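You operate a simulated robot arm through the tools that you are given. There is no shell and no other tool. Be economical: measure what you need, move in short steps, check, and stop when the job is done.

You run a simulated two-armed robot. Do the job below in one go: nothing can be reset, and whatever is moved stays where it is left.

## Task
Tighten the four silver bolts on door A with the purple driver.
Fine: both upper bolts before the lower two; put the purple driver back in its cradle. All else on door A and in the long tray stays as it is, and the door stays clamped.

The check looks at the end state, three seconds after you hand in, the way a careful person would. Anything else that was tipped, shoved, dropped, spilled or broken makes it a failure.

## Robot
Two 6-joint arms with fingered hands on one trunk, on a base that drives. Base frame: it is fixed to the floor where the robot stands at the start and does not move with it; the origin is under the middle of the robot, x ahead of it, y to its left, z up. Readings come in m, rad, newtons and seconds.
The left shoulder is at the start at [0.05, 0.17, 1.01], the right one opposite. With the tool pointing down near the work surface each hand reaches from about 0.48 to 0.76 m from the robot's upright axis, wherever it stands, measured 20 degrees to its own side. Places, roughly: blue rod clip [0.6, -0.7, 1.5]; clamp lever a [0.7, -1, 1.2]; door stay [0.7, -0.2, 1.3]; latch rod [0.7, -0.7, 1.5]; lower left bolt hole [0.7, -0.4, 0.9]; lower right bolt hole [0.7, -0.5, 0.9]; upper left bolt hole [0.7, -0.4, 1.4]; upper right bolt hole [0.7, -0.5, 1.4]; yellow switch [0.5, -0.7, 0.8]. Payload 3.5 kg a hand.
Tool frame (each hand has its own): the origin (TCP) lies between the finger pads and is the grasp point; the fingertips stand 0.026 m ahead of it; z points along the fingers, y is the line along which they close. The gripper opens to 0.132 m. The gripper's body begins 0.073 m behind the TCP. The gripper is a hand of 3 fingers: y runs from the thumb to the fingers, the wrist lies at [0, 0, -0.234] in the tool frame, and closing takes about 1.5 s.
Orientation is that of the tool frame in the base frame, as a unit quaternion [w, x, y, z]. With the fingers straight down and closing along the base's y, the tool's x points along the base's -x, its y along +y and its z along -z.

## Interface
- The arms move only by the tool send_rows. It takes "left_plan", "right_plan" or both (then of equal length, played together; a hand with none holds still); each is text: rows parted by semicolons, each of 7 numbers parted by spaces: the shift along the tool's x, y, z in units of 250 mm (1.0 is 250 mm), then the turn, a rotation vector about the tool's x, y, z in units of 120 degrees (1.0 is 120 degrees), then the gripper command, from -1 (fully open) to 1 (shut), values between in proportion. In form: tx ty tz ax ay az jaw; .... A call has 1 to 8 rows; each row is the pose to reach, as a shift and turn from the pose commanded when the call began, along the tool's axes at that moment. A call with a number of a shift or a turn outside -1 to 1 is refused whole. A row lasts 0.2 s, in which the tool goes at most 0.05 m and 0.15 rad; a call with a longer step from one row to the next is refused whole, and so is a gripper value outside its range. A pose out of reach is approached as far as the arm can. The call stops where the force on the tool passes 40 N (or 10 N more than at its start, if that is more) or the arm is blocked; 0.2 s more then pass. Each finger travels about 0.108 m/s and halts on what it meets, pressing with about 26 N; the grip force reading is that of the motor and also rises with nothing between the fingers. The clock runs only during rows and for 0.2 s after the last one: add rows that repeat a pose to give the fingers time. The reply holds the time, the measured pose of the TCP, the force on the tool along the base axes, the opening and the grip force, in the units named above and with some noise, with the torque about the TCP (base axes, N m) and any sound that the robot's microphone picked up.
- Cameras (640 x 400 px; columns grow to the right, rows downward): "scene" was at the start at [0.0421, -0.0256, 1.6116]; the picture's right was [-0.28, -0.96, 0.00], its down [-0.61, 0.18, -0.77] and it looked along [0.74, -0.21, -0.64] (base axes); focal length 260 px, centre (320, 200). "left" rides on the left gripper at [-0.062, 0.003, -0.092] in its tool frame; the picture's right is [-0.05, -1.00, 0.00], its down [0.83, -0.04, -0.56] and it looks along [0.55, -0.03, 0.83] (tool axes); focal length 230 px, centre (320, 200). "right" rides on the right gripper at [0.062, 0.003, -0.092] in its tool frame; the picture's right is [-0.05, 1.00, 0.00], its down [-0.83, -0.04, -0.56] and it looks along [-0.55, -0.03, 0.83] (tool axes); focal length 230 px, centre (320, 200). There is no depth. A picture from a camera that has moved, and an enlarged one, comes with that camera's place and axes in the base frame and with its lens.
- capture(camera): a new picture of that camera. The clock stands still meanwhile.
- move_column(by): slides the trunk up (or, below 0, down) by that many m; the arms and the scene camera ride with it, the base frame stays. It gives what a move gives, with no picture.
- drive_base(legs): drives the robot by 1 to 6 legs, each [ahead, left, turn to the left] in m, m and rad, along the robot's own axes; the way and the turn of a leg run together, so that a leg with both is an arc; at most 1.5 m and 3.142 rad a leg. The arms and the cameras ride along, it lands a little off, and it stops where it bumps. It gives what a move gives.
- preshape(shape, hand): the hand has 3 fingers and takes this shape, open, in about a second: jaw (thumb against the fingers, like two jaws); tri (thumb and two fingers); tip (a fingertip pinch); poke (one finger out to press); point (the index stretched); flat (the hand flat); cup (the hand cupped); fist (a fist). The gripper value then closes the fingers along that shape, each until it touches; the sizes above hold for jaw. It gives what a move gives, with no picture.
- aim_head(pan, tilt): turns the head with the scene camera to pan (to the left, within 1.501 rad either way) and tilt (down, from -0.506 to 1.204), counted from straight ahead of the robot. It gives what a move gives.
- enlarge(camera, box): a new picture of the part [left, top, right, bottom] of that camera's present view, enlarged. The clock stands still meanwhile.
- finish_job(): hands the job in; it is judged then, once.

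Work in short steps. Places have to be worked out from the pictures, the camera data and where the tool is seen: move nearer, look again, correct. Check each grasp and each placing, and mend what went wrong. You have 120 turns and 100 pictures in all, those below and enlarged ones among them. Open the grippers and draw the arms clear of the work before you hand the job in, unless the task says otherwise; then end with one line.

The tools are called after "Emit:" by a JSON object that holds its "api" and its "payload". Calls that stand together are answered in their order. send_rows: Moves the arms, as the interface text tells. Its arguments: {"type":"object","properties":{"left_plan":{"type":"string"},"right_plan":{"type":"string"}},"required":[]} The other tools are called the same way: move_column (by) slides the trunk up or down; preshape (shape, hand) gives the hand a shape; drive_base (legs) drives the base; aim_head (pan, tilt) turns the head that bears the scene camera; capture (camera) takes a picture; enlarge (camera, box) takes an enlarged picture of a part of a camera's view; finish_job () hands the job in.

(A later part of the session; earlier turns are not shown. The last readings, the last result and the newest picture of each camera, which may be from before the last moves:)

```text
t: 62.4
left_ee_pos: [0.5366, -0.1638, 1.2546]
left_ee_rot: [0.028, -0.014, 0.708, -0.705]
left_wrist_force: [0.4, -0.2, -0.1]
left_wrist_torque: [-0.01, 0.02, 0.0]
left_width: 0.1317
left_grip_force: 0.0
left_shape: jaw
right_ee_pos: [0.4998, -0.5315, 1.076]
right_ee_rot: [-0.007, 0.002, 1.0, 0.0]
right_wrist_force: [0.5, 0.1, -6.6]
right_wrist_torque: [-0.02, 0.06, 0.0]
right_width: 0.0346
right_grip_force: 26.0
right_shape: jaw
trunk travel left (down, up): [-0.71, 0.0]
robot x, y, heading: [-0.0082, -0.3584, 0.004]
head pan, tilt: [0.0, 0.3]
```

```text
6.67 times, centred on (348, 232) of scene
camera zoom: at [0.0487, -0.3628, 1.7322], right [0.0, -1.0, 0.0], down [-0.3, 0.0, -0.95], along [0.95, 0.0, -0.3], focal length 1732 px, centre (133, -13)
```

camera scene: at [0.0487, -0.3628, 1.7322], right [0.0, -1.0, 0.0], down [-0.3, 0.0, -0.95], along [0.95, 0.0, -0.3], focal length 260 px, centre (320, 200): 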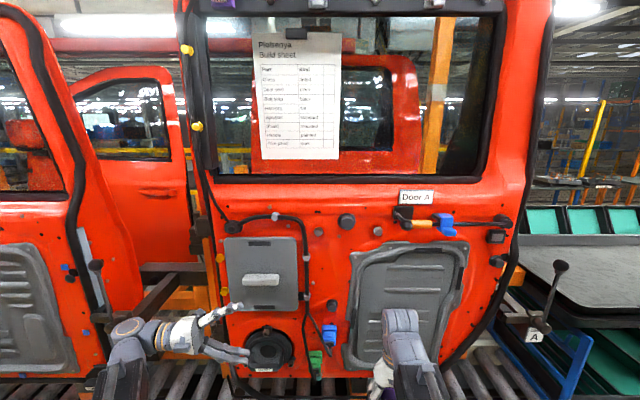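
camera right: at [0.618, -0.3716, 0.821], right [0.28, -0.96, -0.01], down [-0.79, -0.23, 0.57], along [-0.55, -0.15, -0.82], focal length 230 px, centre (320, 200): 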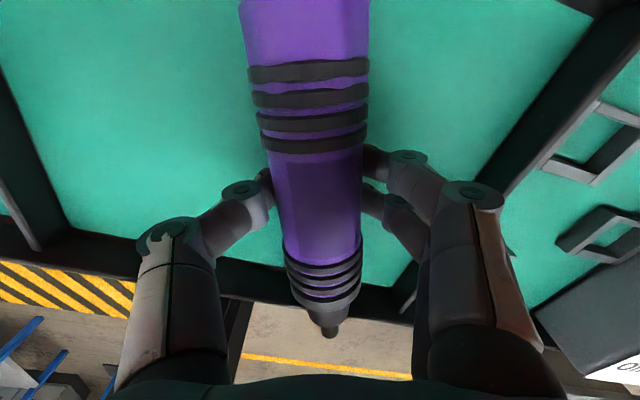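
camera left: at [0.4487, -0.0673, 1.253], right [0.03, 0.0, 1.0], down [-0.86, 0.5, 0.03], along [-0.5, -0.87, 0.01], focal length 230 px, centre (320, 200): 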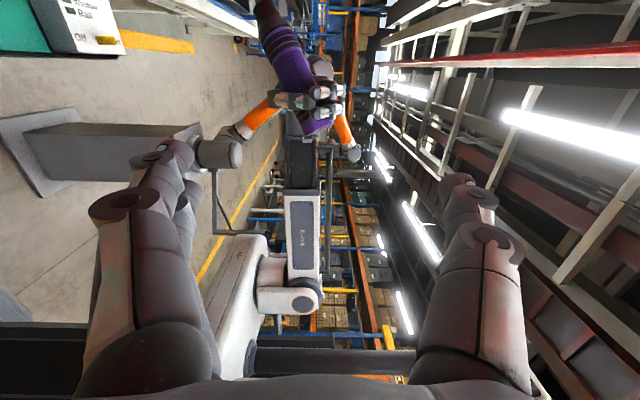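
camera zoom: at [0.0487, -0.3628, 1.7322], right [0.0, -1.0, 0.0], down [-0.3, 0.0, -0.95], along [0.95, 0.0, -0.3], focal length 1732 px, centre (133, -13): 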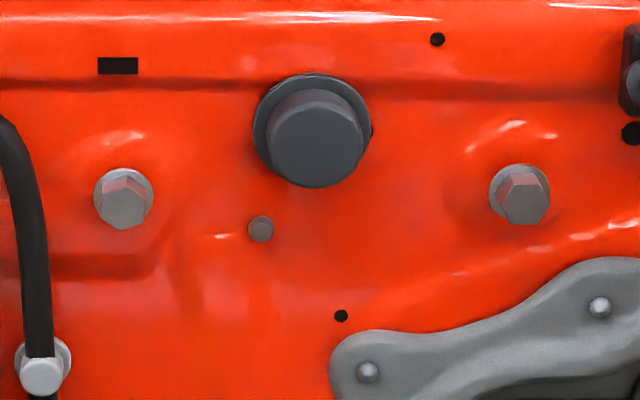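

UL has clearly moved in relative to UR. I go up again, this time starting the stroke at about 70° to have more turn available.

Emit:
{"api": "send_rows", "payload": {"right_plan": "0.015 0.04 -0.11 -0.07 0 0 1;0.03 0.08 -0.22 -0.14 0 0 1;0.045 0.12 -0.33 -0.21 0 0 1;0.06 0.16 -0.44 -0.28 0 0 1;0.075 0.2 -0.55 -0.35 0 0 1;0.09 0.24 -0.66 -0.42 0 0 1;0.105 0.28 -0.77 -0.49 0 0 1;0.12 0.32 -0.88 -0.56 0 0 1"}}

Emit:
{"api": "send_rows", "payload": {"right_plan": "0 0.16 0.03 -0.01 0 0 1;0 0.32 0.06 -0.02 0 0 1;0 0.48 0.09 -0.022 0 0 1;0 0.655 0.117 -0.022 0 0 1;0 0.655 0.117 -0.022 0 0 1"}}

Emit:
{"api": "enlarge", "payload": {"camera": "scene", "box": [280, 210, 400, 330]}}

Emit:
{"api": "enlarge", "payload": {"camera": "right", "box": [220, 230, 420, 380]}}

```text
t: 64.2
left_ee_pos: [0.5354, -0.1628, 1.2547]
left_ee_rot: [0.029, -0.014, 0.708, -0.705]
left_wrist_force: [0.3, 0.4, 0.8]
left_wrist_torque: [-0.01, -0.03, 0.02]
left_width: 0.132
left_grip_force: 0.1
left_shape: jaw
right_ee_pos: [0.4739, -0.4519, 1.295]
right_ee_rot: [-0.005, 0.005, 0.832, 0.554]
right_wrist_force: [0.0, -0.2, -5.7]
right_wrist_torque: [-0.05, 0.05, -0.07]
right_width: 0.0339
right_grip_force: 26.3
right_shape: jaw
trunk travel left (down, up): [-0.71, 0.0]
robot x, y, heading: [-0.0083, -0.362, 0.001]
head pan, tilt: [0.0, 0.3]
```

```text
t: 65.4
left_ee_pos: [0.5365, -0.1628, 1.2548]
left_ee_rot: [0.029, -0.014, 0.708, -0.706]
left_wrist_force: [0.1, 0.1, 0.3]
left_wrist_torque: [-0.01, -0.05, 0.0]
left_width: 0.1316
left_grip_force: 0.2
left_shape: jaw
right_ee_pos: [0.477, -0.3621, 1.4335]
right_ee_rot: [-0.005, 0.005, 0.819, 0.573]
right_wrist_force: [-0.4, 0.1, -5.1]
right_wrist_torque: [-0.05, 0.05, -0.01]
right_width: 0.034
right_grip_force: 26.3
right_shape: jaw
trunk travel left (down, up): [-0.71, 0.0]
robot x, y, heading: [-0.0072, -0.3589, -0.0]
head pan, tilt: [0.0, 0.3]
```

```text
3.33 times, centred on (340, 270) of scene
camera zoom: at [0.0487, -0.3628, 1.7322], right [0.0, -1.0, 0.0], down [-0.3, 0.0, -0.96], along [0.96, 0.0, -0.3], focal length 866 px, centre (253, -33)
```

zoom: 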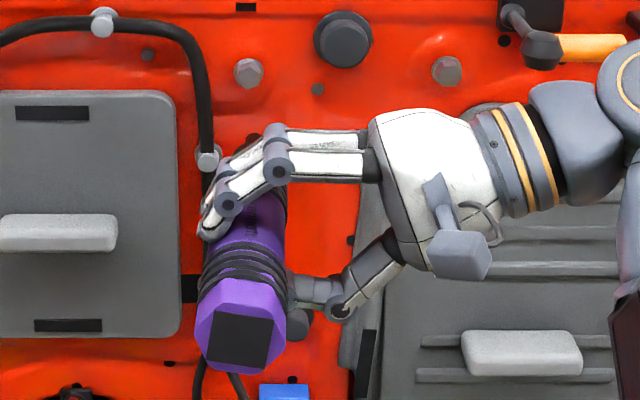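

```text
2.67 times, centred on (320, 305) of right
camera zoom: at [0.4152, -0.4475, 1.4706], right [0.07, 0.34, 0.94], down [0.83, -0.54, 0.14], along [0.55, 0.77, -0.32], focal length 614 px, centre (320, -80)
```

zoom: 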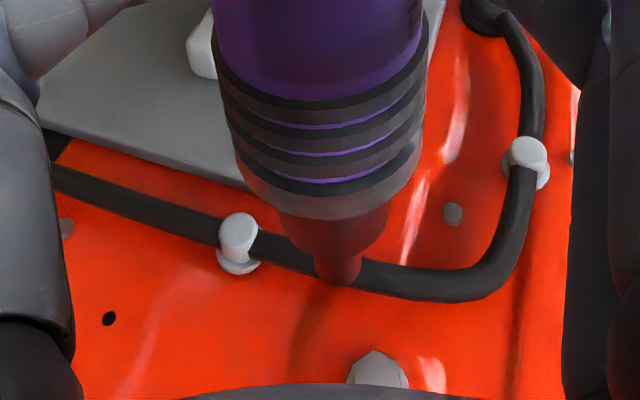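

The driver axis is nearly true this time (tip offset within 2 mm). I advance to about 2 cm from the bolt and look.

Emit:
{"api": "send_rows", "payload": {"right_plan": "-0.13 0.02 0.003 0 0 0 1;-0.264 0.038 0.005 0 0 0 1;-0.264 0.038 0.005 0 0 0 1"}}

Emit:
{"api": "enlarge", "payload": {"camera": "scene", "box": [310, 222, 342, 242]}}

Emit:
{"api": "enlarge", "payload": {"camera": "right", "box": [290, 300, 350, 345]}}

```text
t: 66.2
left_ee_pos: [0.5353, -0.1631, 1.2551]
left_ee_rot: [0.03, -0.014, 0.708, -0.705]
left_wrist_force: [-1.1, -0.2, 0.2]
left_wrist_torque: [-0.02, -0.01, 0.03]
left_width: 0.1318
left_grip_force: 0.0
left_shape: jaw
right_ee_pos: [0.5424, -0.3547, 1.4449]
right_ee_rot: [-0.005, 0.005, 0.82, 0.573]
right_wrist_force: [0.1, 0.2, -5.9]
right_wrist_torque: [-0.04, 0.02, -0.02]
right_width: 0.0341
right_grip_force: 25.7
right_shape: jaw
trunk travel left (down, up): [-0.71, 0.0]
robot x, y, heading: [-0.0075, -0.3614, 0.002]
head pan, tilt: [0.0, 0.3]
```

```text
16.00 times, centred on (326, 232) of scene
camera zoom: at [0.0484, -0.3626, 1.7323], right [0.0, -1.0, 0.0], down [-0.3, 0.0, -0.96], along [0.96, 0.0, -0.3], focal length 4156 px, centre (224, -312)
```

zoom: 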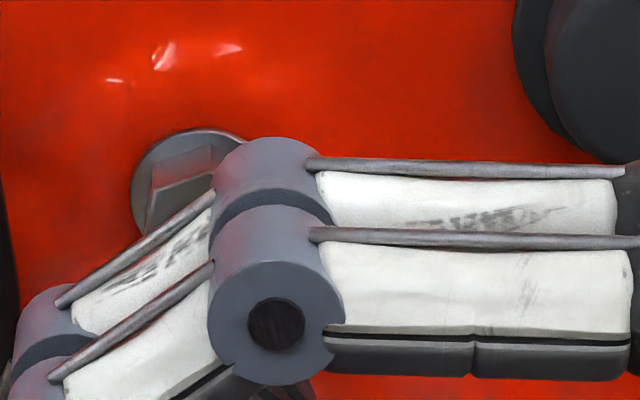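

```text
8.89 times, centred on (320, 322) of right
camera zoom: at [0.4819, -0.4402, 1.4808], right [0.07, 0.34, 0.94], down [0.83, -0.54, 0.14], along [0.55, 0.77, -0.32], focal length 2045 px, centre (320, -889)
```

zoom: 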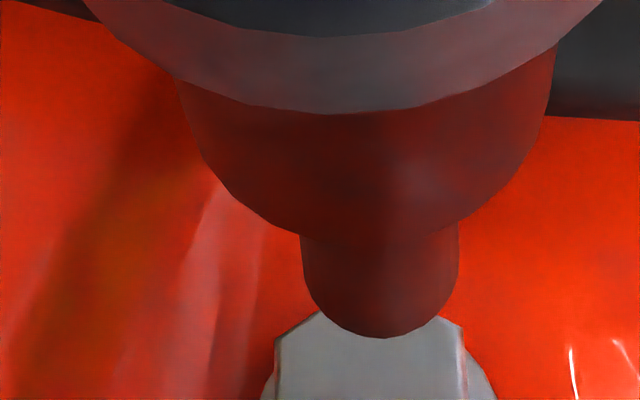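

I advance 12 mm and check the alignment again in the hand camera.

Emit:
{"api": "send_rows", "payload": {"right_plan": "-0.025 -0.004 -0.004 0 0 0 1;-0.05 -0.004 -0.004 0 0 0 1;-0.05 -0.004 -0.004 0 0 0 1"}}

Emit:
{"api": "enlarge", "payload": {"camera": "right", "box": [290, 300, 350, 345]}}

```text
t: 67.0
left_ee_pos: [0.5356, -0.162, 1.2548]
left_ee_rot: [0.029, -0.014, 0.708, -0.705]
left_wrist_force: [-0.8, 0.6, 0.6]
left_wrist_torque: [0.01, 0.05, 0.03]
left_width: 0.1318
left_grip_force: 0.1
left_shape: jaw
right_ee_pos: [0.5569, -0.3593, 1.4436]
right_ee_rot: [-0.005, 0.005, 0.82, 0.572]
right_wrist_force: [0.5, -0.7, -5.3]
right_wrist_torque: [-0.06, 0.02, 0.0]
right_width: 0.0344
right_grip_force: 26.0
right_shape: jaw
trunk travel left (down, up): [-0.71, 0.0]
robot x, y, heading: [-0.0036, -0.3621, 0.003]
head pan, tilt: [0.0, 0.3]
```

```text
8.89 times, centred on (320, 322) of right
camera zoom: at [0.4947, -0.4431, 1.4789], right [0.07, 0.34, 0.94], down [0.83, -0.54, 0.14], along [0.55, 0.77, -0.32], focal length 2045 px, centre (320, -889)
```

zoom: 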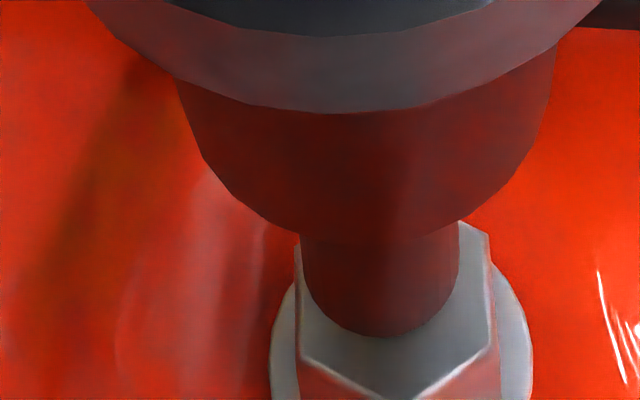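

Good alignment; I nudge 1 mm and press to contact.

Emit:
{"api": "send_rows", "payload": {"right_plan": "-0.008 0.005 0 0 0 0 1;-0.016 0.005 0 0 0 0 1;-0.024 0.005 0 0 0 0 1;-0.032 0.005 0 0 0 0 1"}}

Emit:
{"api": "enlarge", "payload": {"camera": "right", "box": [290, 300, 350, 345]}}

```text
t: 68.0
left_ee_pos: [0.5348, -0.1632, 1.2548]
left_ee_rot: [0.029, -0.014, 0.708, -0.705]
left_wrist_force: [0.5, 0.4, -0.1]
left_wrist_torque: [0.02, -0.04, -0.06]
left_width: 0.132
left_grip_force: 0.1
left_shape: jaw
right_ee_pos: [0.5615, -0.3585, 1.4445]
right_ee_rot: [-0.004, 0.006, 0.819, 0.573]
right_wrist_force: [-4.6, 0.6, -6.4]
right_wrist_torque: [-0.04, 0.06, 0.05]
right_width: 0.034
right_grip_force: 25.9
right_shape: jaw
trunk travel left (down, up): [-0.71, 0.0]
robot x, y, heading: [-0.0058, -0.3616, 0.005]
head pan, tilt: [0.0, 0.3]
```

```text
8.89 times, centred on (320, 322) of right
camera zoom: at [0.5009, -0.4429, 1.4809], right [0.07, 0.34, 0.94], down [0.83, -0.54, 0.14], along [0.55, 0.77, -0.32], focal length 2045 px, centre (320, -889)
```

zoom: 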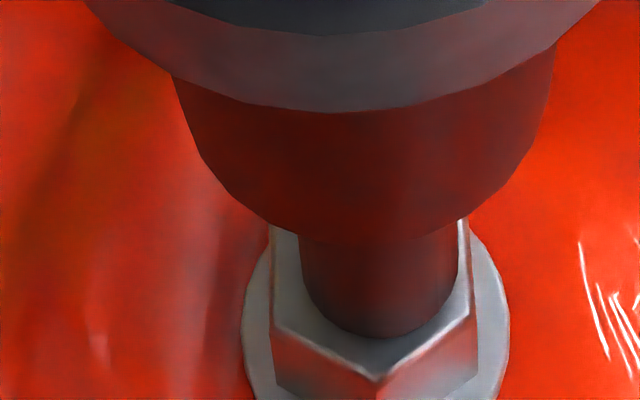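

In contact and centred. Now the stroke: 59° clockwise with a gentle follow-in.

Emit:
{"api": "send_rows", "payload": {"right_plan": "-0.006 0 0 0 0 0 1;-0.008 0 0 -0.07 0 0 1;-0.01 0 0 -0.14 0 0 1;-0.012 0 0 -0.21 0 0 1;-0.014 0 0 -0.28 0 0 1;-0.016 0 0 -0.35 0 0 1;-0.018 0 0 -0.42 0 0 1;-0.02 0 0 -0.49 0 0 1"}}

Emit:
{"api": "enlarge", "payload": {"camera": "right", "box": [290, 300, 350, 345]}}

Emit:
{"api": "enlarge", "payload": {"camera": "scene", "box": [310, 222, 342, 242]}}

```text
t: 69.8
left_ee_pos: [0.5361, -0.162, 1.2553]
left_ee_rot: [0.029, -0.014, 0.709, -0.705]
left_wrist_force: [-0.1, 1.0, 0.5]
left_wrist_torque: [0.01, 0.02, 0.0]
left_width: 0.1319
left_grip_force: 0.0
left_shape: jaw
right_ee_pos: [0.5683, -0.3576, 1.4431]
right_ee_rot: [0.0, 0.009, 0.432, 0.902]
right_wrist_force: [1.6, 0.0, -5.4]
right_wrist_torque: [-0.03, 0.03, -0.04]
right_width: 0.0338
right_grip_force: 26.3
right_shape: jaw
trunk travel left (down, up): [-0.71, 0.0]
robot x, y, heading: [-0.0046, -0.3612, 0.001]
head pan, tilt: [0.0, 0.3]
```

```text
8.89 times, centred on (320, 322) of right
camera zoom: at [0.5056, -0.4311, 1.3896], right [0.06, -0.63, 0.78], down [0.82, -0.41, -0.4], along [0.57, 0.66, 0.49], focal length 2045 px, centre (320, -889)
```

zoom: 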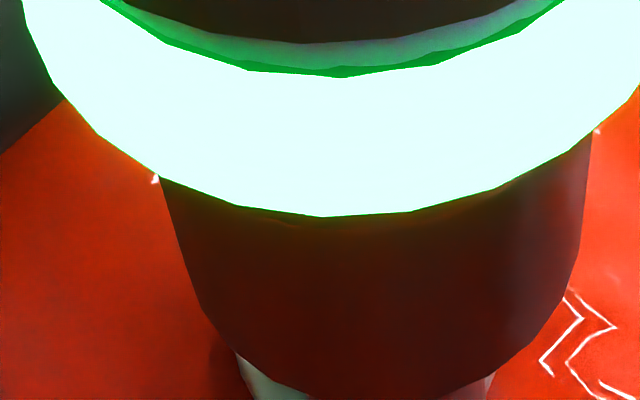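

```text
16.00 times, centred on (326, 232) of scene
camera zoom: at [0.0487, -0.3624, 1.7323], right [0.0, -1.0, 0.0], down [-0.3, 0.0, -0.96], along [0.96, 0.0, -0.3], focal length 4156 px, centre (224, -312)
```

zoom: 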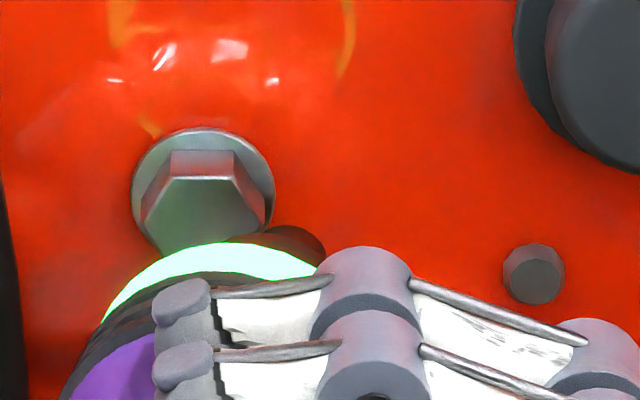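

A ring on the driver lit green: the upper left bolt is tight. The driver seems to have shifted a little in the grip, so I back straight off and check.

Emit:
{"api": "send_rows", "payload": {"right_plan": "0.04 0 0 0 0 0 1;0.1 0 0 0 0 0 1;0.2 0 0 0 0 0 1;0.3 0 0 0 0 0 1;0.3 0 0 0 0 0 1"}}

Emit:
{"api": "capture", "payload": {"camera": "right"}}

Emit:
{"api": "enlarge", "payload": {"camera": "scene", "box": [280, 210, 400, 330]}}

```text
t: 71.0
left_ee_pos: [0.5356, -0.1631, 1.2556]
left_ee_rot: [0.029, -0.015, 0.708, -0.705]
left_wrist_force: [0.2, -0.5, 0.0]
left_wrist_torque: [0.0, -0.02, -0.02]
left_width: 0.1322
left_grip_force: 0.0
left_shape: jaw
right_ee_pos: [0.4921, -0.3576, 1.4426]
right_ee_rot: [-0.001, 0.009, 0.432, 0.902]
right_wrist_force: [1.4, 0.1, -6.6]
right_wrist_torque: [-0.08, 0.0, -0.03]
right_width: 0.0341
right_grip_force: 26.4
right_shape: jaw
trunk travel left (down, up): [-0.71, 0.0]
robot x, y, heading: [-0.0041, -0.3611, 0.004]
head pan, tilt: [0.0, 0.3]
```

```text
31 pictures are left
camera right: at [0.4303, -0.43, 1.3896], right [0.06, -0.62, 0.78], down [0.82, -0.41, -0.39], along [0.56, 0.66, 0.49], focal length 230 px, centre (320, 200)
```

right: 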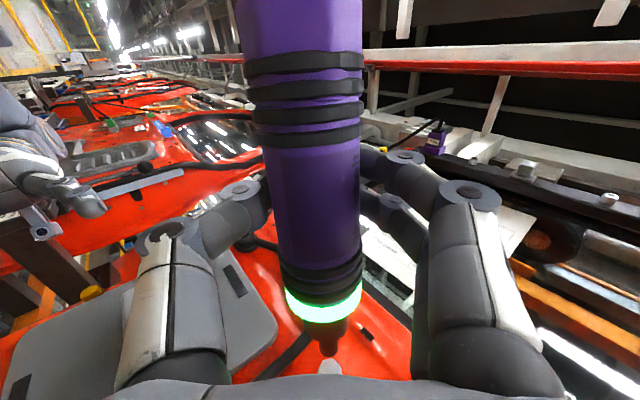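

```text
3.33 times, centred on (340, 270) of scene
camera zoom: at [0.0489, -0.3625, 1.7322], right [0.0, -1.0, 0.0], down [-0.3, 0.0, -0.96], along [0.96, 0.0, -0.3], focal length 866 px, centre (253, -33)
```

zoom: 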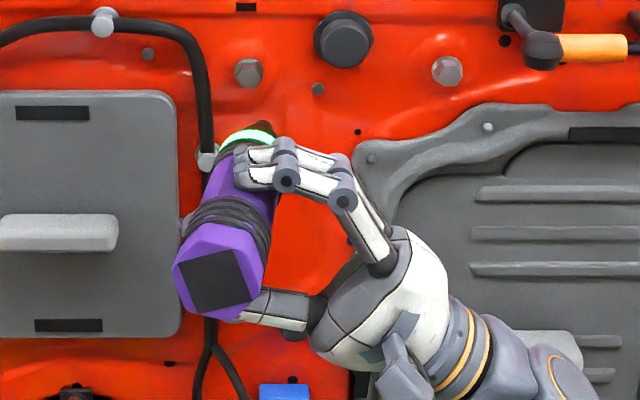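

UL done. The driver has tilted ~10° in the grip (tip toward palm), which I can compensate. I rotate the hand back to 70°, tilt it to level the driver, and drive right 0.10 m for the upper right bolt.

Emit:
{"api": "send_rows", "payload": {"right_plan": "0 0 0 0.07 0 0 1;0 0 0 0.14 0 0 1;0 0 0 0.21 0 0 1;0 0 0 0.28 0 0 1;0 0 0 0.35 0 0 1;0 0 0 0.42 0 0 1;0 0 0 0.48 0 0 1"}}

Emit:
{"api": "send_rows", "payload": {"right_plan": "0.04 0 0 0 0.03 0 1;0.08 0 0 0 0.06 0 1;0.08 0 0 0 0.083 0 1;0.08 0 0 0 0.083 0 1"}}

Emit:
{"api": "drive_base", "payload": {"legs": [[0, -0.1, 0]]}}

Emit:
{"api": "enlarge", "payload": {"camera": "scene", "box": [280, 210, 400, 330]}}

```text
t: 72.6
left_ee_pos: [0.5359, -0.163, 1.2546]
left_ee_rot: [0.029, -0.015, 0.708, -0.705]
left_wrist_force: [0.4, -0.4, -0.5]
left_wrist_torque: [0.04, 0.01, 0.01]
left_width: 0.1319
left_grip_force: 0.1
left_shape: jaw
right_ee_pos: [0.4928, -0.3587, 1.4446]
right_ee_rot: [-0.005, 0.007, 0.814, 0.581]
right_wrist_force: [-0.6, 0.1, -6.3]
right_wrist_torque: [-0.01, 0.02, 0.02]
right_width: 0.0338
right_grip_force: 25.9
right_shape: jaw
trunk travel left (down, up): [-0.71, 0.0]
robot x, y, heading: [-0.0041, -0.3597, 0.002]
head pan, tilt: [0.0, 0.3]
```

```text
t: 73.6
left_ee_pos: [0.5359, -0.1625, 1.2554]
left_ee_rot: [0.03, -0.015, 0.708, -0.706]
left_wrist_force: [0.4, -0.2, 0.4]
left_wrist_torque: [0.05, -0.02, -0.07]
left_width: 0.1321
left_grip_force: 0.0
left_shape: jaw
right_ee_pos: [0.4726, -0.3577, 1.4454]
right_ee_rot: [-0.075, -0.045, 0.811, 0.579]
right_wrist_force: [0.0, -0.2, -6.1]
right_wrist_torque: [0.0, 0.0, 0.0]
right_width: 0.034
right_grip_force: 26.0
right_shape: jaw
trunk travel left (down, up): [-0.71, 0.0]
robot x, y, heading: [-0.0045, -0.3608, 0.005]
head pan, tilt: [0.0, 0.3]
```

```text
t: 74.8
left_ee_pos: [0.5363, -0.2674, 1.254]
left_ee_rot: [0.03, -0.015, 0.708, -0.705]
left_wrist_force: [-0.5, -0.4, -0.3]
left_wrist_torque: [-0.01, -0.02, 0.0]
left_width: 0.1317
left_grip_force: 0.1
left_shape: jaw
right_ee_pos: [0.4747, -0.4631, 1.4452]
right_ee_rot: [-0.075, -0.045, 0.809, 0.581]
right_wrist_force: [0.1, 0.0, -5.9]
right_wrist_torque: [-0.03, 0.01, 0.01]
right_width: 0.0339
right_grip_force: 26.0
right_shape: jaw
trunk travel left (down, up): [-0.71, 0.0]
robot x, y, heading: [-0.0078, -0.4646, -0.002]
head pan, tilt: [0.0, 0.3]
```

```text
3.33 times, centred on (340, 270) of scene
camera zoom: at [0.0488, -0.4679, 1.7322], right [0.0, -1.0, 0.0], down [-0.3, 0.0, -0.96], along [0.96, 0.0, -0.3], focal length 866 px, centre (253, -33)
```

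zoom: 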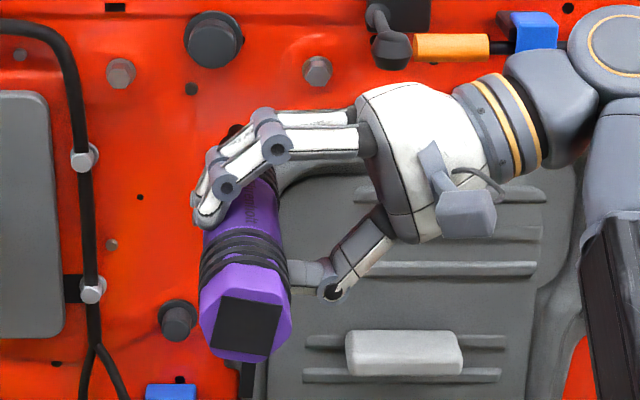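

Driver level again. UR bolt is at about (0.678,-0.517,1.447); I move in front of it at ~2 cm gap.

Emit:
{"api": "send_rows", "payload": {"right_plan": "-0.02 -0.035 -0.13 0 0 0 1;-0.04 -0.069 -0.25 0 0 0 1;-0.13 -0.069 -0.257 0 0 0 1;-0.218 -0.069 -0.263 0 0 0 1;-0.218 -0.069 -0.263 0 0 0 1"}}

Emit:
{"api": "enlarge", "payload": {"camera": "right", "box": [280, 285, 360, 345]}}

Emit:
{"api": "enlarge", "payload": {"camera": "scene", "box": [310, 215, 374, 255]}}

```text
t: 76.0
left_ee_pos: [0.5357, -0.2657, 1.254]
left_ee_rot: [0.03, -0.015, 0.708, -0.705]
left_wrist_force: [0.1, 0.3, 0.8]
left_wrist_torque: [-0.02, 0.0, -0.01]
left_width: 0.132
left_grip_force: 0.2
left_shape: jaw
right_ee_pos: [0.5399, -0.5036, 1.446]
right_ee_rot: [-0.071, -0.042, 0.81, 0.581]
right_wrist_force: [-0.8, -0.1, -6.6]
right_wrist_torque: [-0.03, 0.04, -0.01]
right_width: 0.0341
right_grip_force: 25.9
right_shape: jaw
right hand out of reach, approached as far as the arm can: row 1, 2, 3, 4, 5
trunk travel left (down, up): [-0.71, 0.0]
robot x, y, heading: [-0.0042, -0.4633, -0.0]
head pan, tilt: [0.0, 0.3]
```

```text
6.67 times, centred on (320, 315) of right
camera zoom: at [0.495, -0.5967, 1.4814], right [0.07, 0.33, 0.94], down [0.91, -0.41, 0.08], along [0.41, 0.85, -0.33], focal length 1534 px, centre (320, -567)
```

zoom: 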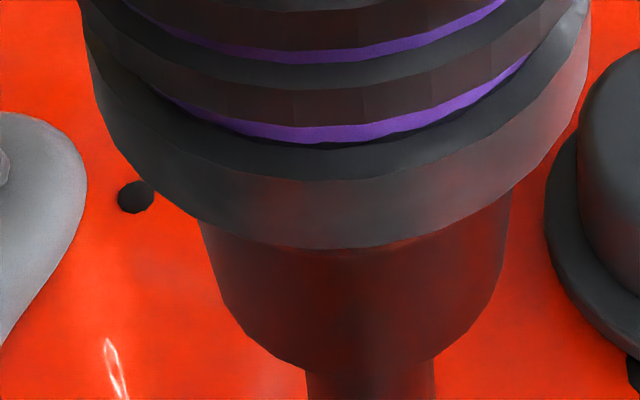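

```text
10.00 times, centred on (342, 235) of scene
camera zoom: at [0.0486, -0.4656, 1.7323], right [0.0, -1.0, 0.0], down [-0.3, 0.0, -0.96], along [0.96, 0.0, -0.3], focal length 2598 px, centre (100, -150)
```

zoom: 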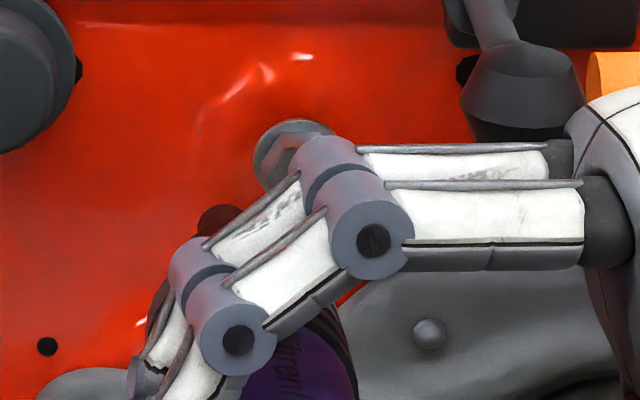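

The hand fell short in y, and its knuckles would come near the latch lever at this angle. I retract, turn to ~115° (palm below the lever), and drive 0.06 m further right.

Emit:
{"api": "send_rows", "payload": {"right_plan": "0.1 0 0.018 0 0 0 1;0.197 0 0.035 -0.04 0 -0.007 1;0.197 0 0.035 -0.105 0 -0.0185 1;0.197 0 0.035 -0.17 0 -0.03 1;0.197 0 0.035 -0.235 0 -0.041 1;0.197 0 0.035 -0.3 0 -0.053 1;0.197 0 0.035 -0.364 0 -0.064 1"}}

Emit:
{"api": "drive_base", "payload": {"legs": [[0, -0.06, 0]]}}

Emit:
{"api": "enlarge", "payload": {"camera": "scene", "box": [280, 210, 400, 330]}}

```text
t: 77.6
left_ee_pos: [0.5359, -0.2645, 1.2541]
left_ee_rot: [0.03, -0.014, 0.708, -0.706]
left_wrist_force: [0.1, -1.1, 0.7]
left_wrist_torque: [0.0, 0.04, 0.0]
left_width: 0.132
left_grip_force: 0.1
left_shape: jaw
right_ee_pos: [0.4925, -0.5001, 1.4458]
right_ee_rot: [-0.048, -0.066, 0.531, 0.843]
right_wrist_force: [-0.5, -0.3, -6.0]
right_wrist_torque: [-0.01, -0.01, 0.02]
right_width: 0.0339
right_grip_force: 26.2
right_shape: jaw
right hand out of reach, approached as far as the arm can: row 1
trunk travel left (down, up): [-0.71, 0.0]
robot x, y, heading: [-0.0049, -0.4612, 0.003]
head pan, tilt: [0.0, 0.3]
```

```text
t: 78.6
left_ee_pos: [0.5344, -0.3275, 1.255]
left_ee_rot: [0.029, -0.015, 0.709, -0.705]
left_wrist_force: [0.2, -0.2, -0.7]
left_wrist_torque: [0.02, 0.0, -0.01]
left_width: 0.1319
left_grip_force: 0.0
left_shape: jaw
right_ee_pos: [0.4928, -0.5633, 1.4466]
right_ee_rot: [-0.048, -0.066, 0.531, 0.843]
right_wrist_force: [-0.5, -1.3, -6.4]
right_wrist_torque: [-0.02, 0.05, -0.01]
right_width: 0.0336
right_grip_force: 26.2
right_shape: jaw
trunk travel left (down, up): [-0.71, 0.0]
robot x, y, heading: [-0.0043, -0.5238, -0.001]
head pan, tilt: [0.0, 0.3]
```

```text
3.33 times, centred on (340, 270) of scene
camera zoom: at [0.0489, -0.5288, 1.7322], right [0.0, -1.0, 0.0], down [-0.3, 0.0, -0.96], along [0.96, 0.0, -0.3], focal length 866 px, centre (253, -33)
```

zoom: 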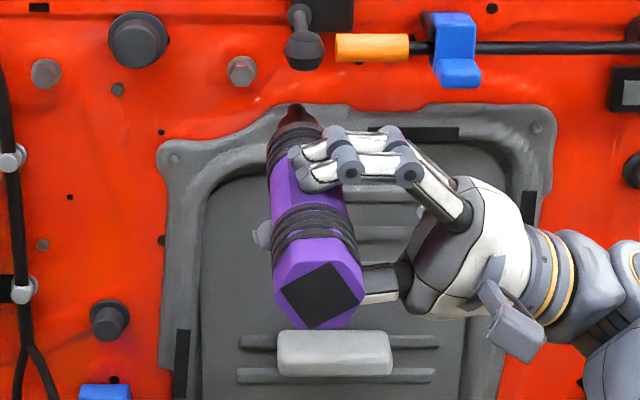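

Now level, straight and clear of the lever. I line up with the UR bolt and approach to a 2 cm gap.

Emit:
{"api": "send_rows", "payload": {"right_plan": "-0.03 -0.067 0.145 0 0 0 1;-0.12 -0.067 0.13 0 0 0 1;-0.211 -0.067 0.115 0 0 0 1;-0.211 -0.067 0.115 0 0 0 1"}}

Emit:
{"api": "enlarge", "payload": {"camera": "scene", "box": [294, 218, 326, 238]}}

Emit:
{"api": "enlarge", "payload": {"camera": "right", "box": [280, 305, 360, 365]}}

```text
t: 79.6
left_ee_pos: [0.5362, -0.3277, 1.2558]
left_ee_rot: [0.03, -0.015, 0.709, -0.705]
left_wrist_force: [0.6, -0.9, 0.1]
left_wrist_torque: [0.01, 0.0, -0.03]
left_width: 0.1319
left_grip_force: 0.1
left_shape: jaw
right_ee_pos: [0.541, -0.5215, 1.4464]
right_ee_rot: [-0.049, -0.066, 0.532, 0.843]
right_wrist_force: [-0.7, -0.4, -5.3]
right_wrist_torque: [-0.03, 0.02, -0.03]
right_width: 0.0336
right_grip_force: 25.8
right_shape: jaw
trunk travel left (down, up): [-0.71, 0.0]
robot x, y, heading: [-0.0024, -0.5222, 0.001]
head pan, tilt: [0.0, 0.3]
```

```text
16.00 times, centred on (310, 228) of scene
camera zoom: at [0.0488, -0.5265, 1.7323], right [0.0, -1.0, 0.0], down [-0.3, 0.0, -0.96], along [0.96, 0.0, -0.3], focal length 4156 px, centre (480, -248)
```

zoom: 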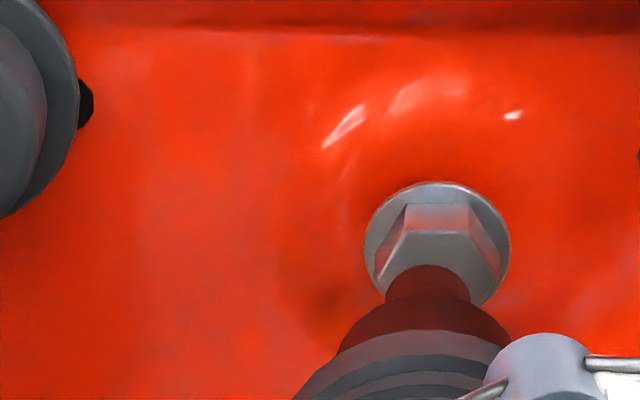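

```text
6.67 times, centred on (320, 335) of right
camera zoom: at [0.4965, -0.6138, 1.4084], right [0.06, -0.42, 0.91], down [0.91, -0.35, -0.23], along [0.41, 0.84, 0.36], focal length 1534 px, centre (320, -700)
```

zoom: 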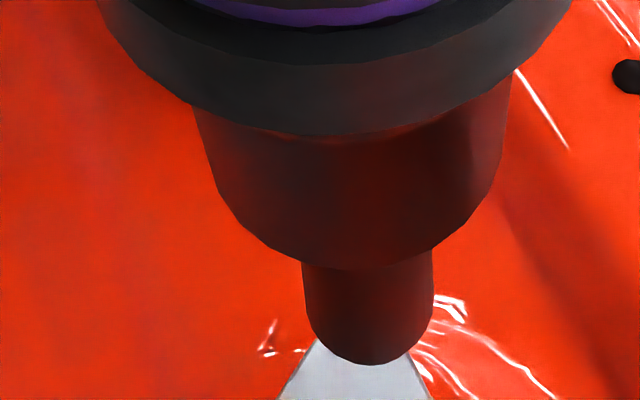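

Small correction (1.4 mm right, 2.5 mm down) and then a slow approach to contact.

Emit:
{"api": "send_rows", "payload": {"right_plan": "-0.02 -0.007 -0.013 0 0 0 1;-0.038 -0.007 -0.016 0 0 0 1;-0.046 -0.007 -0.0175 0 0 0 1;-0.054 -0.007 -0.019 0 0 0 1;-0.062 -0.007 -0.02 0 0 0 1;-0.066 -0.007 -0.021 0 0 0 1"}}

Emit:
{"api": "enlarge", "payload": {"camera": "scene", "box": [294, 218, 326, 238]}}

```text
t: 81.0
left_ee_pos: [0.5368, -0.3254, 1.2546]
left_ee_rot: [0.029, -0.015, 0.709, -0.705]
left_wrist_force: [-0.2, 0.4, 1.2]
left_wrist_torque: [0.02, 0.02, 0.01]
left_width: 0.1321
left_grip_force: 0.1
left_shape: jaw
right_ee_pos: [0.5558, -0.5238, 1.4439]
right_ee_rot: [-0.049, -0.066, 0.532, 0.843]
right_wrist_force: [-0.3, -0.9, -6.3]
right_wrist_torque: [-0.04, 0.01, -0.03]
right_width: 0.0338
right_grip_force: 25.7
right_shape: jaw
trunk travel left (down, up): [-0.71, 0.0]
robot x, y, heading: [-0.0062, -0.5242, 0.005]
head pan, tilt: [0.0, 0.3]
```

```text
16.00 times, centred on (310, 228) of scene
camera zoom: at [0.049, -0.5266, 1.7322], right [0.0, -1.0, 0.0], down [-0.3, 0.0, -0.96], along [0.96, 0.0, -0.3], focal length 4156 px, centre (480, -248)
```

zoom: 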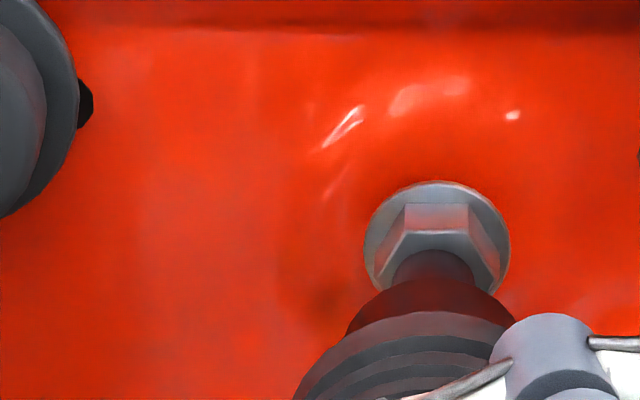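

No contact yet, alignment good. A few more mm.

Emit:
{"api": "send_rows", "payload": {"right_plan": "-0.008 0 -0.0034 0 0 0 1;-0.016 0 -0.0048 0 0 0 1;-0.024 0 -0.006 0 0 0 1;-0.03 0 -0.007 0 0 0 1"}}

```text
t: 82.0
left_ee_pos: [0.5343, -0.3259, 1.2551]
left_ee_rot: [0.031, -0.014, 0.708, -0.706]
left_wrist_force: [0.8, -0.9, -0.2]
left_wrist_torque: [0.01, -0.01, 0.01]
left_width: 0.1321
left_grip_force: 0.1
left_shape: jaw
right_ee_pos: [0.5617, -0.5222, 1.4431]
right_ee_rot: [-0.049, -0.066, 0.533, 0.842]
right_wrist_force: [-8.6, 0.4, -6.2]
right_wrist_torque: [-0.02, 0.0, 0.1]
right_width: 0.0337
right_grip_force: 25.5
right_shape: jaw
trunk travel left (down, up): [-0.71, 0.0]
robot x, y, heading: [-0.0042, -0.5291, -0.0]
head pan, tilt: [0.0, 0.3]
```

Contact at 8.6 N. Stroke of 42° clockwise.

Emit:
{"api": "send_rows", "payload": {"right_plan": "-0.0024 -0.0023 -0.0004 -0.069 0 -0.0122 1;-0.0048 -0.0046 -0.0008 -0.138 0 -0.0244 1;-0.0072 -0.0069 -0.0012 -0.207 0 -0.0366 1;-0.0096 -0.0092 -0.0016 -0.276 0 -0.0488 1;-0.012 -0.0115 -0.002 -0.345 0 -0.061 1;-0.012 -0.0115 -0.002 -0.345 0 -0.061 1"}}

Emit:
{"api": "enlarge", "payload": {"camera": "scene", "box": [294, 218, 326, 238]}}

```text
t: 83.4
left_ee_pos: [0.5339, -0.3262, 1.2568]
left_ee_rot: [0.03, -0.014, 0.707, -0.706]
left_wrist_force: [-0.1, -0.5, -0.6]
left_wrist_torque: [-0.01, -0.03, 0.02]
left_width: 0.1317
left_grip_force: 0.1
left_shape: jaw
right_ee_pos: [0.5665, -0.5212, 1.4407]
right_ee_rot: [-0.015, -0.08, 0.194, 0.978]
right_wrist_force: [-14.1, 1.0, -5.3]
right_wrist_torque: [-0.03, -0.1, 0.15]
right_width: 0.0328
right_grip_force: 26.1
right_shape: jaw
trunk travel left (down, up): [-0.71, 0.0]
robot x, y, heading: [-0.0059, -0.5242, 0.003]
head pan, tilt: [0.0, 0.3]
```

```text
16.00 times, centred on (310, 228) of scene
camera zoom: at [0.0459, -0.5264, 1.7323], right [0.0, -1.0, 0.0], down [-0.29, 0.0, -0.96], along [0.96, 0.0, -0.29], focal length 4156 px, centre (480, -248)
```

zoom: 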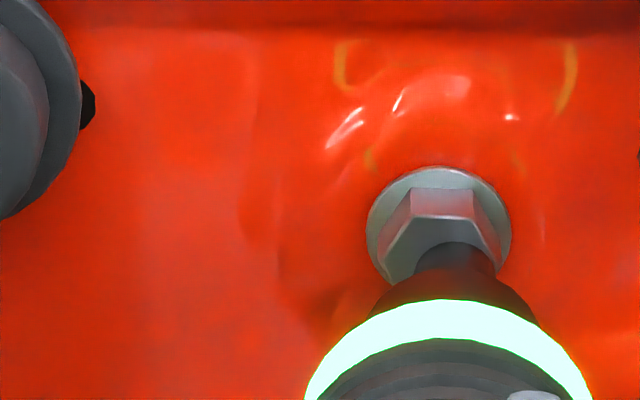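

Green light: the upper right bolt is tight. I back off straight and check the driver in the hand.

Emit:
{"api": "send_rows", "payload": {"right_plan": "0.04 0 0.007 0 0 0 1;0.1 0 0.018 0 0 0 1;0.2 0 0.035 0 0 0 1;0.3 0 0.053 0 0 0 1;0.4 0 0.07 0 0 0 1;0.4 0 0.07 0 0 0 1"}}

Emit:
{"api": "capture", "payload": {"camera": "scene"}}

```text
t: 84.8
left_ee_pos: [0.535, -0.3264, 1.2549]
left_ee_rot: [0.03, -0.015, 0.708, -0.706]
left_wrist_force: [-0.5, -0.2, 0.0]
left_wrist_torque: [0.03, -0.01, 0.03]
left_width: 0.1319
left_grip_force: 0.0
left_shape: jaw
right_ee_pos: [0.465, -0.5223, 1.4419]
right_ee_rot: [-0.017, -0.079, 0.195, 0.977]
right_wrist_force: [0.8, 0.3, 0.9]
right_wrist_torque: [-0.06, 0.0, 0.0]
right_width: 0.0177
right_grip_force: 26.2
right_shape: jaw
trunk travel left (down, up): [-0.71, 0.0]
robot x, y, heading: [-0.0076, -0.5237, -0.0]
head pan, tilt: [0.0, 0.3]
```

```text
21 pictures are left
camera scene: at [0.0486, -0.5265, 1.7323], right [0.0, -1.0, 0.0], down [-0.3, 0.0, -0.96], along [0.96, 0.0, -0.3], focal length 260 px, centre (320, 200)
```

scene: 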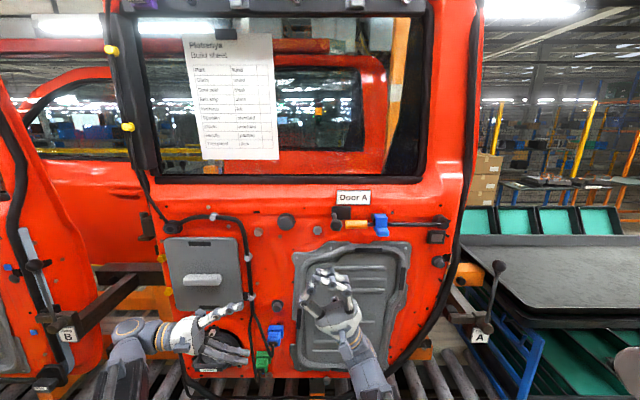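

The hand is empty: the driver slipped out. I look down to find it.

Emit:
{"api": "aim_head", "payload": {"pan": 0.0, "tilt": 1.0}}

Emit:
{"api": "capture", "payload": {"camera": "scene"}}

```text
t: 85.8
left_ee_pos: [0.5348, -0.3267, 1.2548]
left_ee_rot: [0.029, -0.015, 0.708, -0.705]
left_wrist_force: [-1.3, -0.8, -0.3]
left_wrist_torque: [0.0, -0.03, -0.03]
left_width: 0.1321
left_grip_force: 0.1
left_shape: jaw
right_ee_pos: [0.4647, -0.5224, 1.4422]
right_ee_rot: [-0.016, -0.079, 0.194, 0.978]
right_wrist_force: [0.6, -0.3, 0.3]
right_wrist_torque: [-0.01, -0.01, -0.01]
right_width: 0.0178
right_grip_force: 25.9
right_shape: jaw
trunk travel left (down, up): [-0.71, 0.0]
robot x, y, heading: [-0.0065, -0.5213, 0.004]
head pan, tilt: [0.0, 1.0]
```

```text
20 pictures are left
camera scene: at [0.0248, -0.5266, 1.6728], right [0.0, -1.0, 0.0], down [-0.84, 0.0, -0.54], along [0.54, 0.0, -0.84], focal length 260 px, centre (320, 200)
```

scene: 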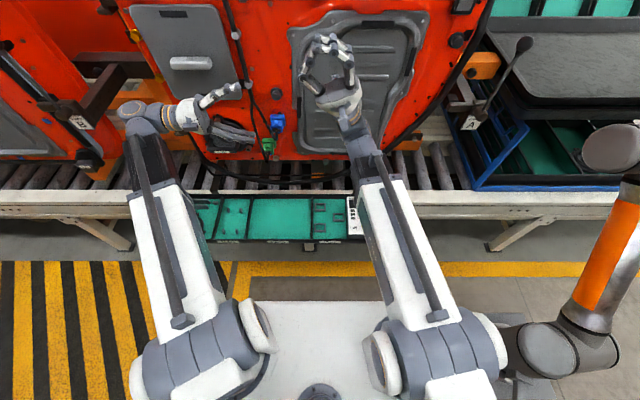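

I zoom into the tray and roller area.

Emit:
{"api": "enlarge", "payload": {"camera": "scene", "box": [180, 130, 420, 280]}}

```text
2.67 times, centred on (300, 205) of scene
camera zoom: at [0.0248, -0.5266, 1.6728], right [0.0, -1.0, 0.0], down [-0.84, 0.0, -0.54], along [0.54, 0.0, -0.84], focal length 693 px, centre (373, 187)
```

zoom: 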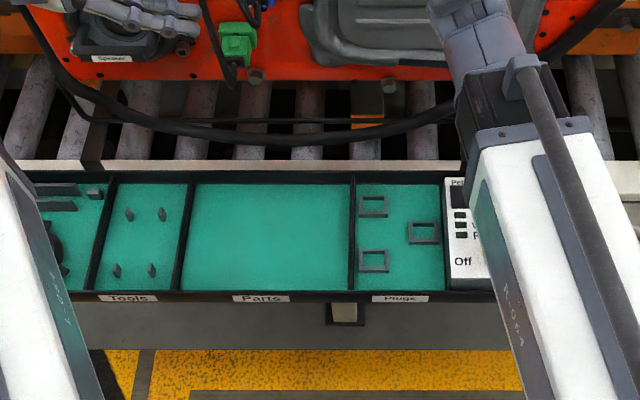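

Not in the tray. I turn the right hand back to pointing down so its camera can search, keeping it high.

Emit:
{"api": "send_rows", "payload": {"right_plan": "0 0 0 0.069 0 0.0122 0;0 0 0 0.138 0 0.0244 0;0 0 0 0.207 0 0.0366 0;0 0 0 0.276 0 0.0488 0;0 0 0 0.345 0 0.061 0;0 0 0 0.414 0 0.073 0;0 0 0 0.483 0 0.0854 0;0 0 0 0.55 0 0.0976 0"}}

Emit:
{"api": "send_rows", "payload": {"right_plan": "0 -0.1 -0.1 0.069 -0.02 0.0122 0;0 -0.2 -0.2 0.138 -0.04 0.0244 0;0 -0.3 -0.2 0.207 -0.06 0.0366 0;0 -0.4 -0.2 0.276 -0.08 0.0488 0;0 -0.5 -0.2 0.345 -0.083 0.061 0;0 -0.6 -0.2 0.414 -0.083 0.07 0;0 -0.7 -0.2 0.483 -0.083 0.07 0;0 -0.8 -0.2 0.55 -0.083 0.07 0"}}

Emit:
{"api": "capture", "payload": {"camera": "right"}}

```text
t: 87.6
left_ee_pos: [0.5352, -0.3267, 1.2553]
left_ee_rot: [0.031, -0.015, 0.707, -0.706]
left_wrist_force: [0.0, 1.0, 0.1]
left_wrist_torque: [-0.02, 0.01, -0.01]
left_width: 0.1317
left_grip_force: 0.0
left_shape: jaw
right_ee_pos: [0.4663, -0.5206, 1.4442]
right_ee_rot: [-0.065, -0.055, 0.702, 0.707]
right_wrist_force: [-0.7, 0.3, -0.6]
right_wrist_torque: [0.03, -0.01, -0.03]
right_width: 0.0658
right_grip_force: 0.0
right_shape: jaw
trunk travel left (down, up): [-0.71, 0.0]
robot x, y, heading: [-0.0063, -0.5253, 0.001]
head pan, tilt: [0.0, 1.0]
```

```text
refused: row 1 steps farther than a row can; nothing moved
```

```text
18 pictures are left
camera right: at [0.4211, -0.6216, 1.4465], right [0.07, 0.0, 1.0], down [0.91, -0.41, -0.06], along [0.41, 0.91, -0.03], focal length 230 px, centre (320, 200)
```

right: 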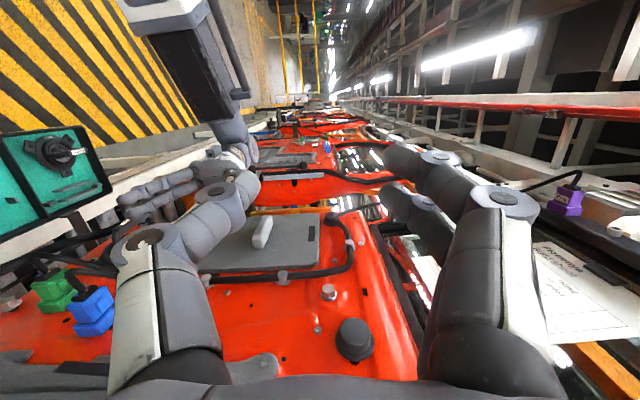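

A step was too large. I redo it with smaller steps, without taking a picture until pointing down.

Emit:
{"api": "send_rows", "payload": {"right_plan": "0 -0.05 -0.1 0.066 0 0.0117 0;0 -0.1 -0.2 0.132 0 0.0234 0;0 -0.15 -0.3 0.198 0 0.035 0;0 -0.2 -0.3 0.264 0 0.0468 0;0 -0.25 -0.3 0.33 0 0.0585 0;0 -0.3 -0.3 0.396 0 0.07 0;0 -0.35 -0.3 0.462 0 0.082 0;0 -0.4 -0.3 0.528 0 0.0936 0"}}

Emit:
{"api": "send_rows", "payload": {"right_plan": "0 0 0 0.06 -0.02 0.01 0;0 0 0 0.12 -0.04 0.02 0;0 0 0 0.18 -0.06 0.03 0;0 0 0 0.21 -0.083 0.036 0;0 0 0 0.21 -0.083 0.036 0"}}

Emit:
{"api": "capture", "payload": {"camera": "right"}}

```text
t: 89.4
left_ee_pos: [0.5346, -0.3264, 1.2558]
left_ee_rot: [0.029, -0.015, 0.708, -0.705]
left_wrist_force: [0.0, -0.3, -0.6]
left_wrist_torque: [-0.03, 0.02, 0.05]
left_width: 0.132
left_grip_force: 0.1
left_shape: jaw
right_ee_pos: [0.5206, -0.5175, 1.2478]
right_ee_rot: [-0.068, -0.009, 0.97, 0.233]
right_wrist_force: [0.8, 0.6, -1.1]
right_wrist_torque: [0.01, 0.0, 0.04]
right_width: 0.0654
right_grip_force: 0.1
right_shape: jaw
right hand out of reach, approached as far as the arm can: row 2, 3, 4, 5, 6, 7, 8
trunk travel left (down, up): [-0.71, 0.0]
robot x, y, heading: [-0.008, -0.5245, 0.003]
head pan, tilt: [0.0, 1.0]
```

```text
t: 90.6
left_ee_pos: [0.5354, -0.3257, 1.2563]
left_ee_rot: [0.029, -0.015, 0.708, -0.705]
left_wrist_force: [-0.4, 0.3, 0.0]
left_wrist_torque: [0.0, -0.01, 0.02]
left_width: 0.1315
left_grip_force: 0.0
left_shape: jaw
right_ee_pos: [0.5218, -0.5218, 1.249]
right_ee_rot: [0.013, 0.034, 0.999, 0.015]
right_wrist_force: [0.1, 0.1, -0.3]
right_wrist_torque: [0.0, -0.01, -0.01]
right_width: 0.0655
right_grip_force: 0.1
right_shape: jaw
right hand out of reach, approached as far as the arm can: row 2, 3
trunk travel left (down, up): [-0.71, 0.0]
robot x, y, heading: [-0.0069, -0.5234, 0.003]
head pan, tilt: [0.0, 1.0]
```

```text
17 pictures are left
camera right: at [0.4591, -0.5166, 1.3398], right [0.12, 0.99, 0.03], down [0.81, -0.11, 0.58], along [0.57, -0.04, -0.82], focal length 230 px, centre (320, 200)
```

right: 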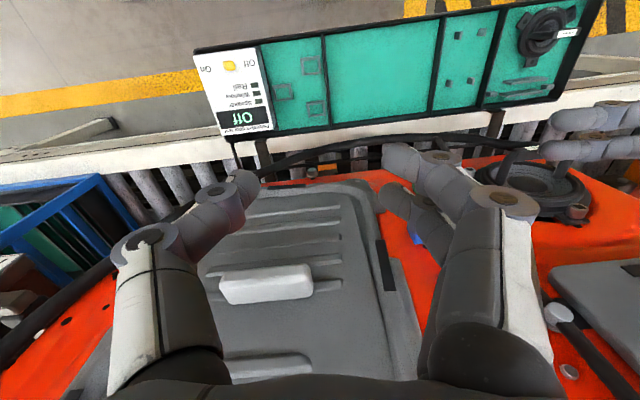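

Not visible yet. I use the head camera again now that the arm has moved, looking down and slightly right.

Emit:
{"api": "aim_head", "payload": {"pan": -0.5, "tilt": 1.0}}

Emit:
{"api": "capture", "payload": {"camera": "scene"}}

```text
t: 91.6
left_ee_pos: [0.536, -0.3261, 1.255]
left_ee_rot: [0.03, -0.015, 0.708, -0.705]
left_wrist_force: [0.3, -0.2, -0.5]
left_wrist_torque: [0.02, 0.0, -0.03]
left_width: 0.1316
left_grip_force: 0.1
left_shape: jaw
right_ee_pos: [0.5232, -0.5218, 1.2487]
right_ee_rot: [0.013, 0.032, 0.999, 0.016]
right_wrist_force: [0.3, 0.3, 1.1]
right_wrist_torque: [-0.02, -0.01, 0.03]
right_width: 0.0652
right_grip_force: 0.0
right_shape: jaw
trunk travel left (down, up): [-0.71, 0.0]
robot x, y, heading: [-0.0088, -0.5255, 0.002]
head pan, tilt: [-0.499, 1.0]
```

```text
16 pictures are left
camera scene: at [0.0163, -0.5599, 1.6728], right [-0.48, -0.88, 0.0], down [-0.74, 0.4, -0.54], along [0.47, -0.26, -0.84], focal length 260 px, centre (320, 200)
```

scene: 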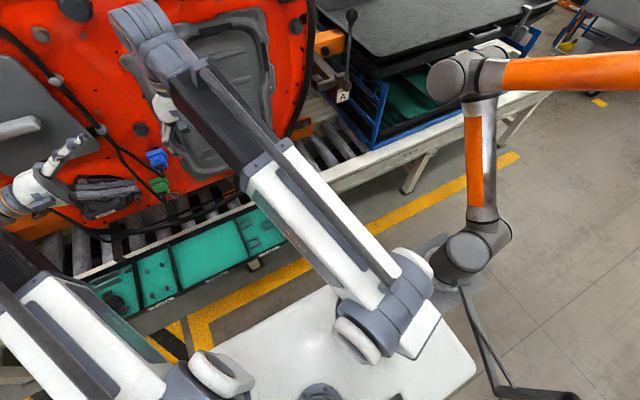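

I back the robot off to see the floor in front of it and under the tray.

Emit:
{"api": "drive_base", "payload": {"legs": [[-0.4, 0.1, 0]]}}

Emit:
{"api": "aim_head", "payload": {"pan": -0.1, "tilt": 0.9}}

Emit:
{"api": "capture", "payload": {"camera": "scene"}}

```text
t: 94.1
left_ee_pos: [0.1318, -0.2251, 1.2553]
left_ee_rot: [0.033, -0.017, 0.707, -0.706]
left_wrist_force: [0.5, 0.0, -0.1]
left_wrist_torque: [0.0, -0.01, -0.03]
left_width: 0.1321
left_grip_force: 0.1
left_shape: jaw
right_ee_pos: [0.1198, -0.42, 1.2489]
right_ee_rot: [0.013, 0.03, 0.999, 0.016]
right_wrist_force: [-0.3, -0.2, -0.3]
right_wrist_torque: [-0.01, -0.02, -0.05]
right_width: 0.0655
right_grip_force: 0.0
right_shape: jaw
trunk travel left (down, up): [-0.71, 0.0]
robot x, y, heading: [-0.4068, -0.4256, 0.005]
head pan, tilt: [-0.499, 1.0]
```

```text
t: 95.0
left_ee_pos: [0.1319, -0.2264, 1.2553]
left_ee_rot: [0.032, -0.016, 0.708, -0.705]
left_wrist_force: [0.6, -0.2, 0.1]
left_wrist_torque: [-0.01, -0.04, 0.03]
left_width: 0.1322
left_grip_force: 0.0
left_shape: jaw
right_ee_pos: [0.1203, -0.4216, 1.2486]
right_ee_rot: [0.014, 0.029, 0.999, 0.016]
right_wrist_force: [-0.2, -0.6, 0.0]
right_wrist_torque: [-0.01, 0.02, -0.01]
right_width: 0.0656
right_grip_force: 0.1
right_shape: jaw
trunk travel left (down, up): [-0.71, 0.0]
robot x, y, heading: [-0.4044, -0.4265, 0.005]
head pan, tilt: [-0.099, 0.901]
```

```text
15 pictures are left
camera scene: at [-0.3719, -0.4367, 1.68], right [-0.09, -1.0, 0.0], down [-0.78, 0.07, -0.62], along [0.62, -0.06, -0.78], focal length 260 px, centre (320, 200)
```

scene: 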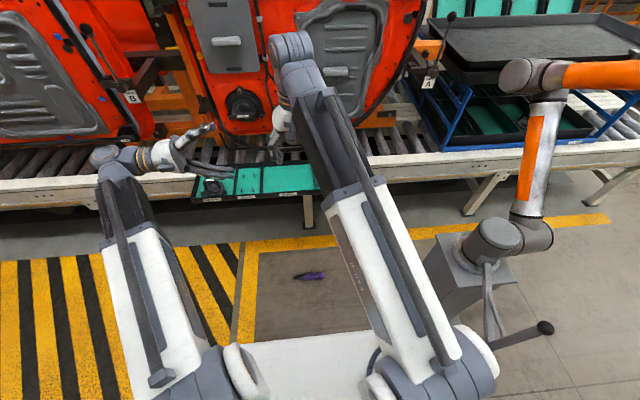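

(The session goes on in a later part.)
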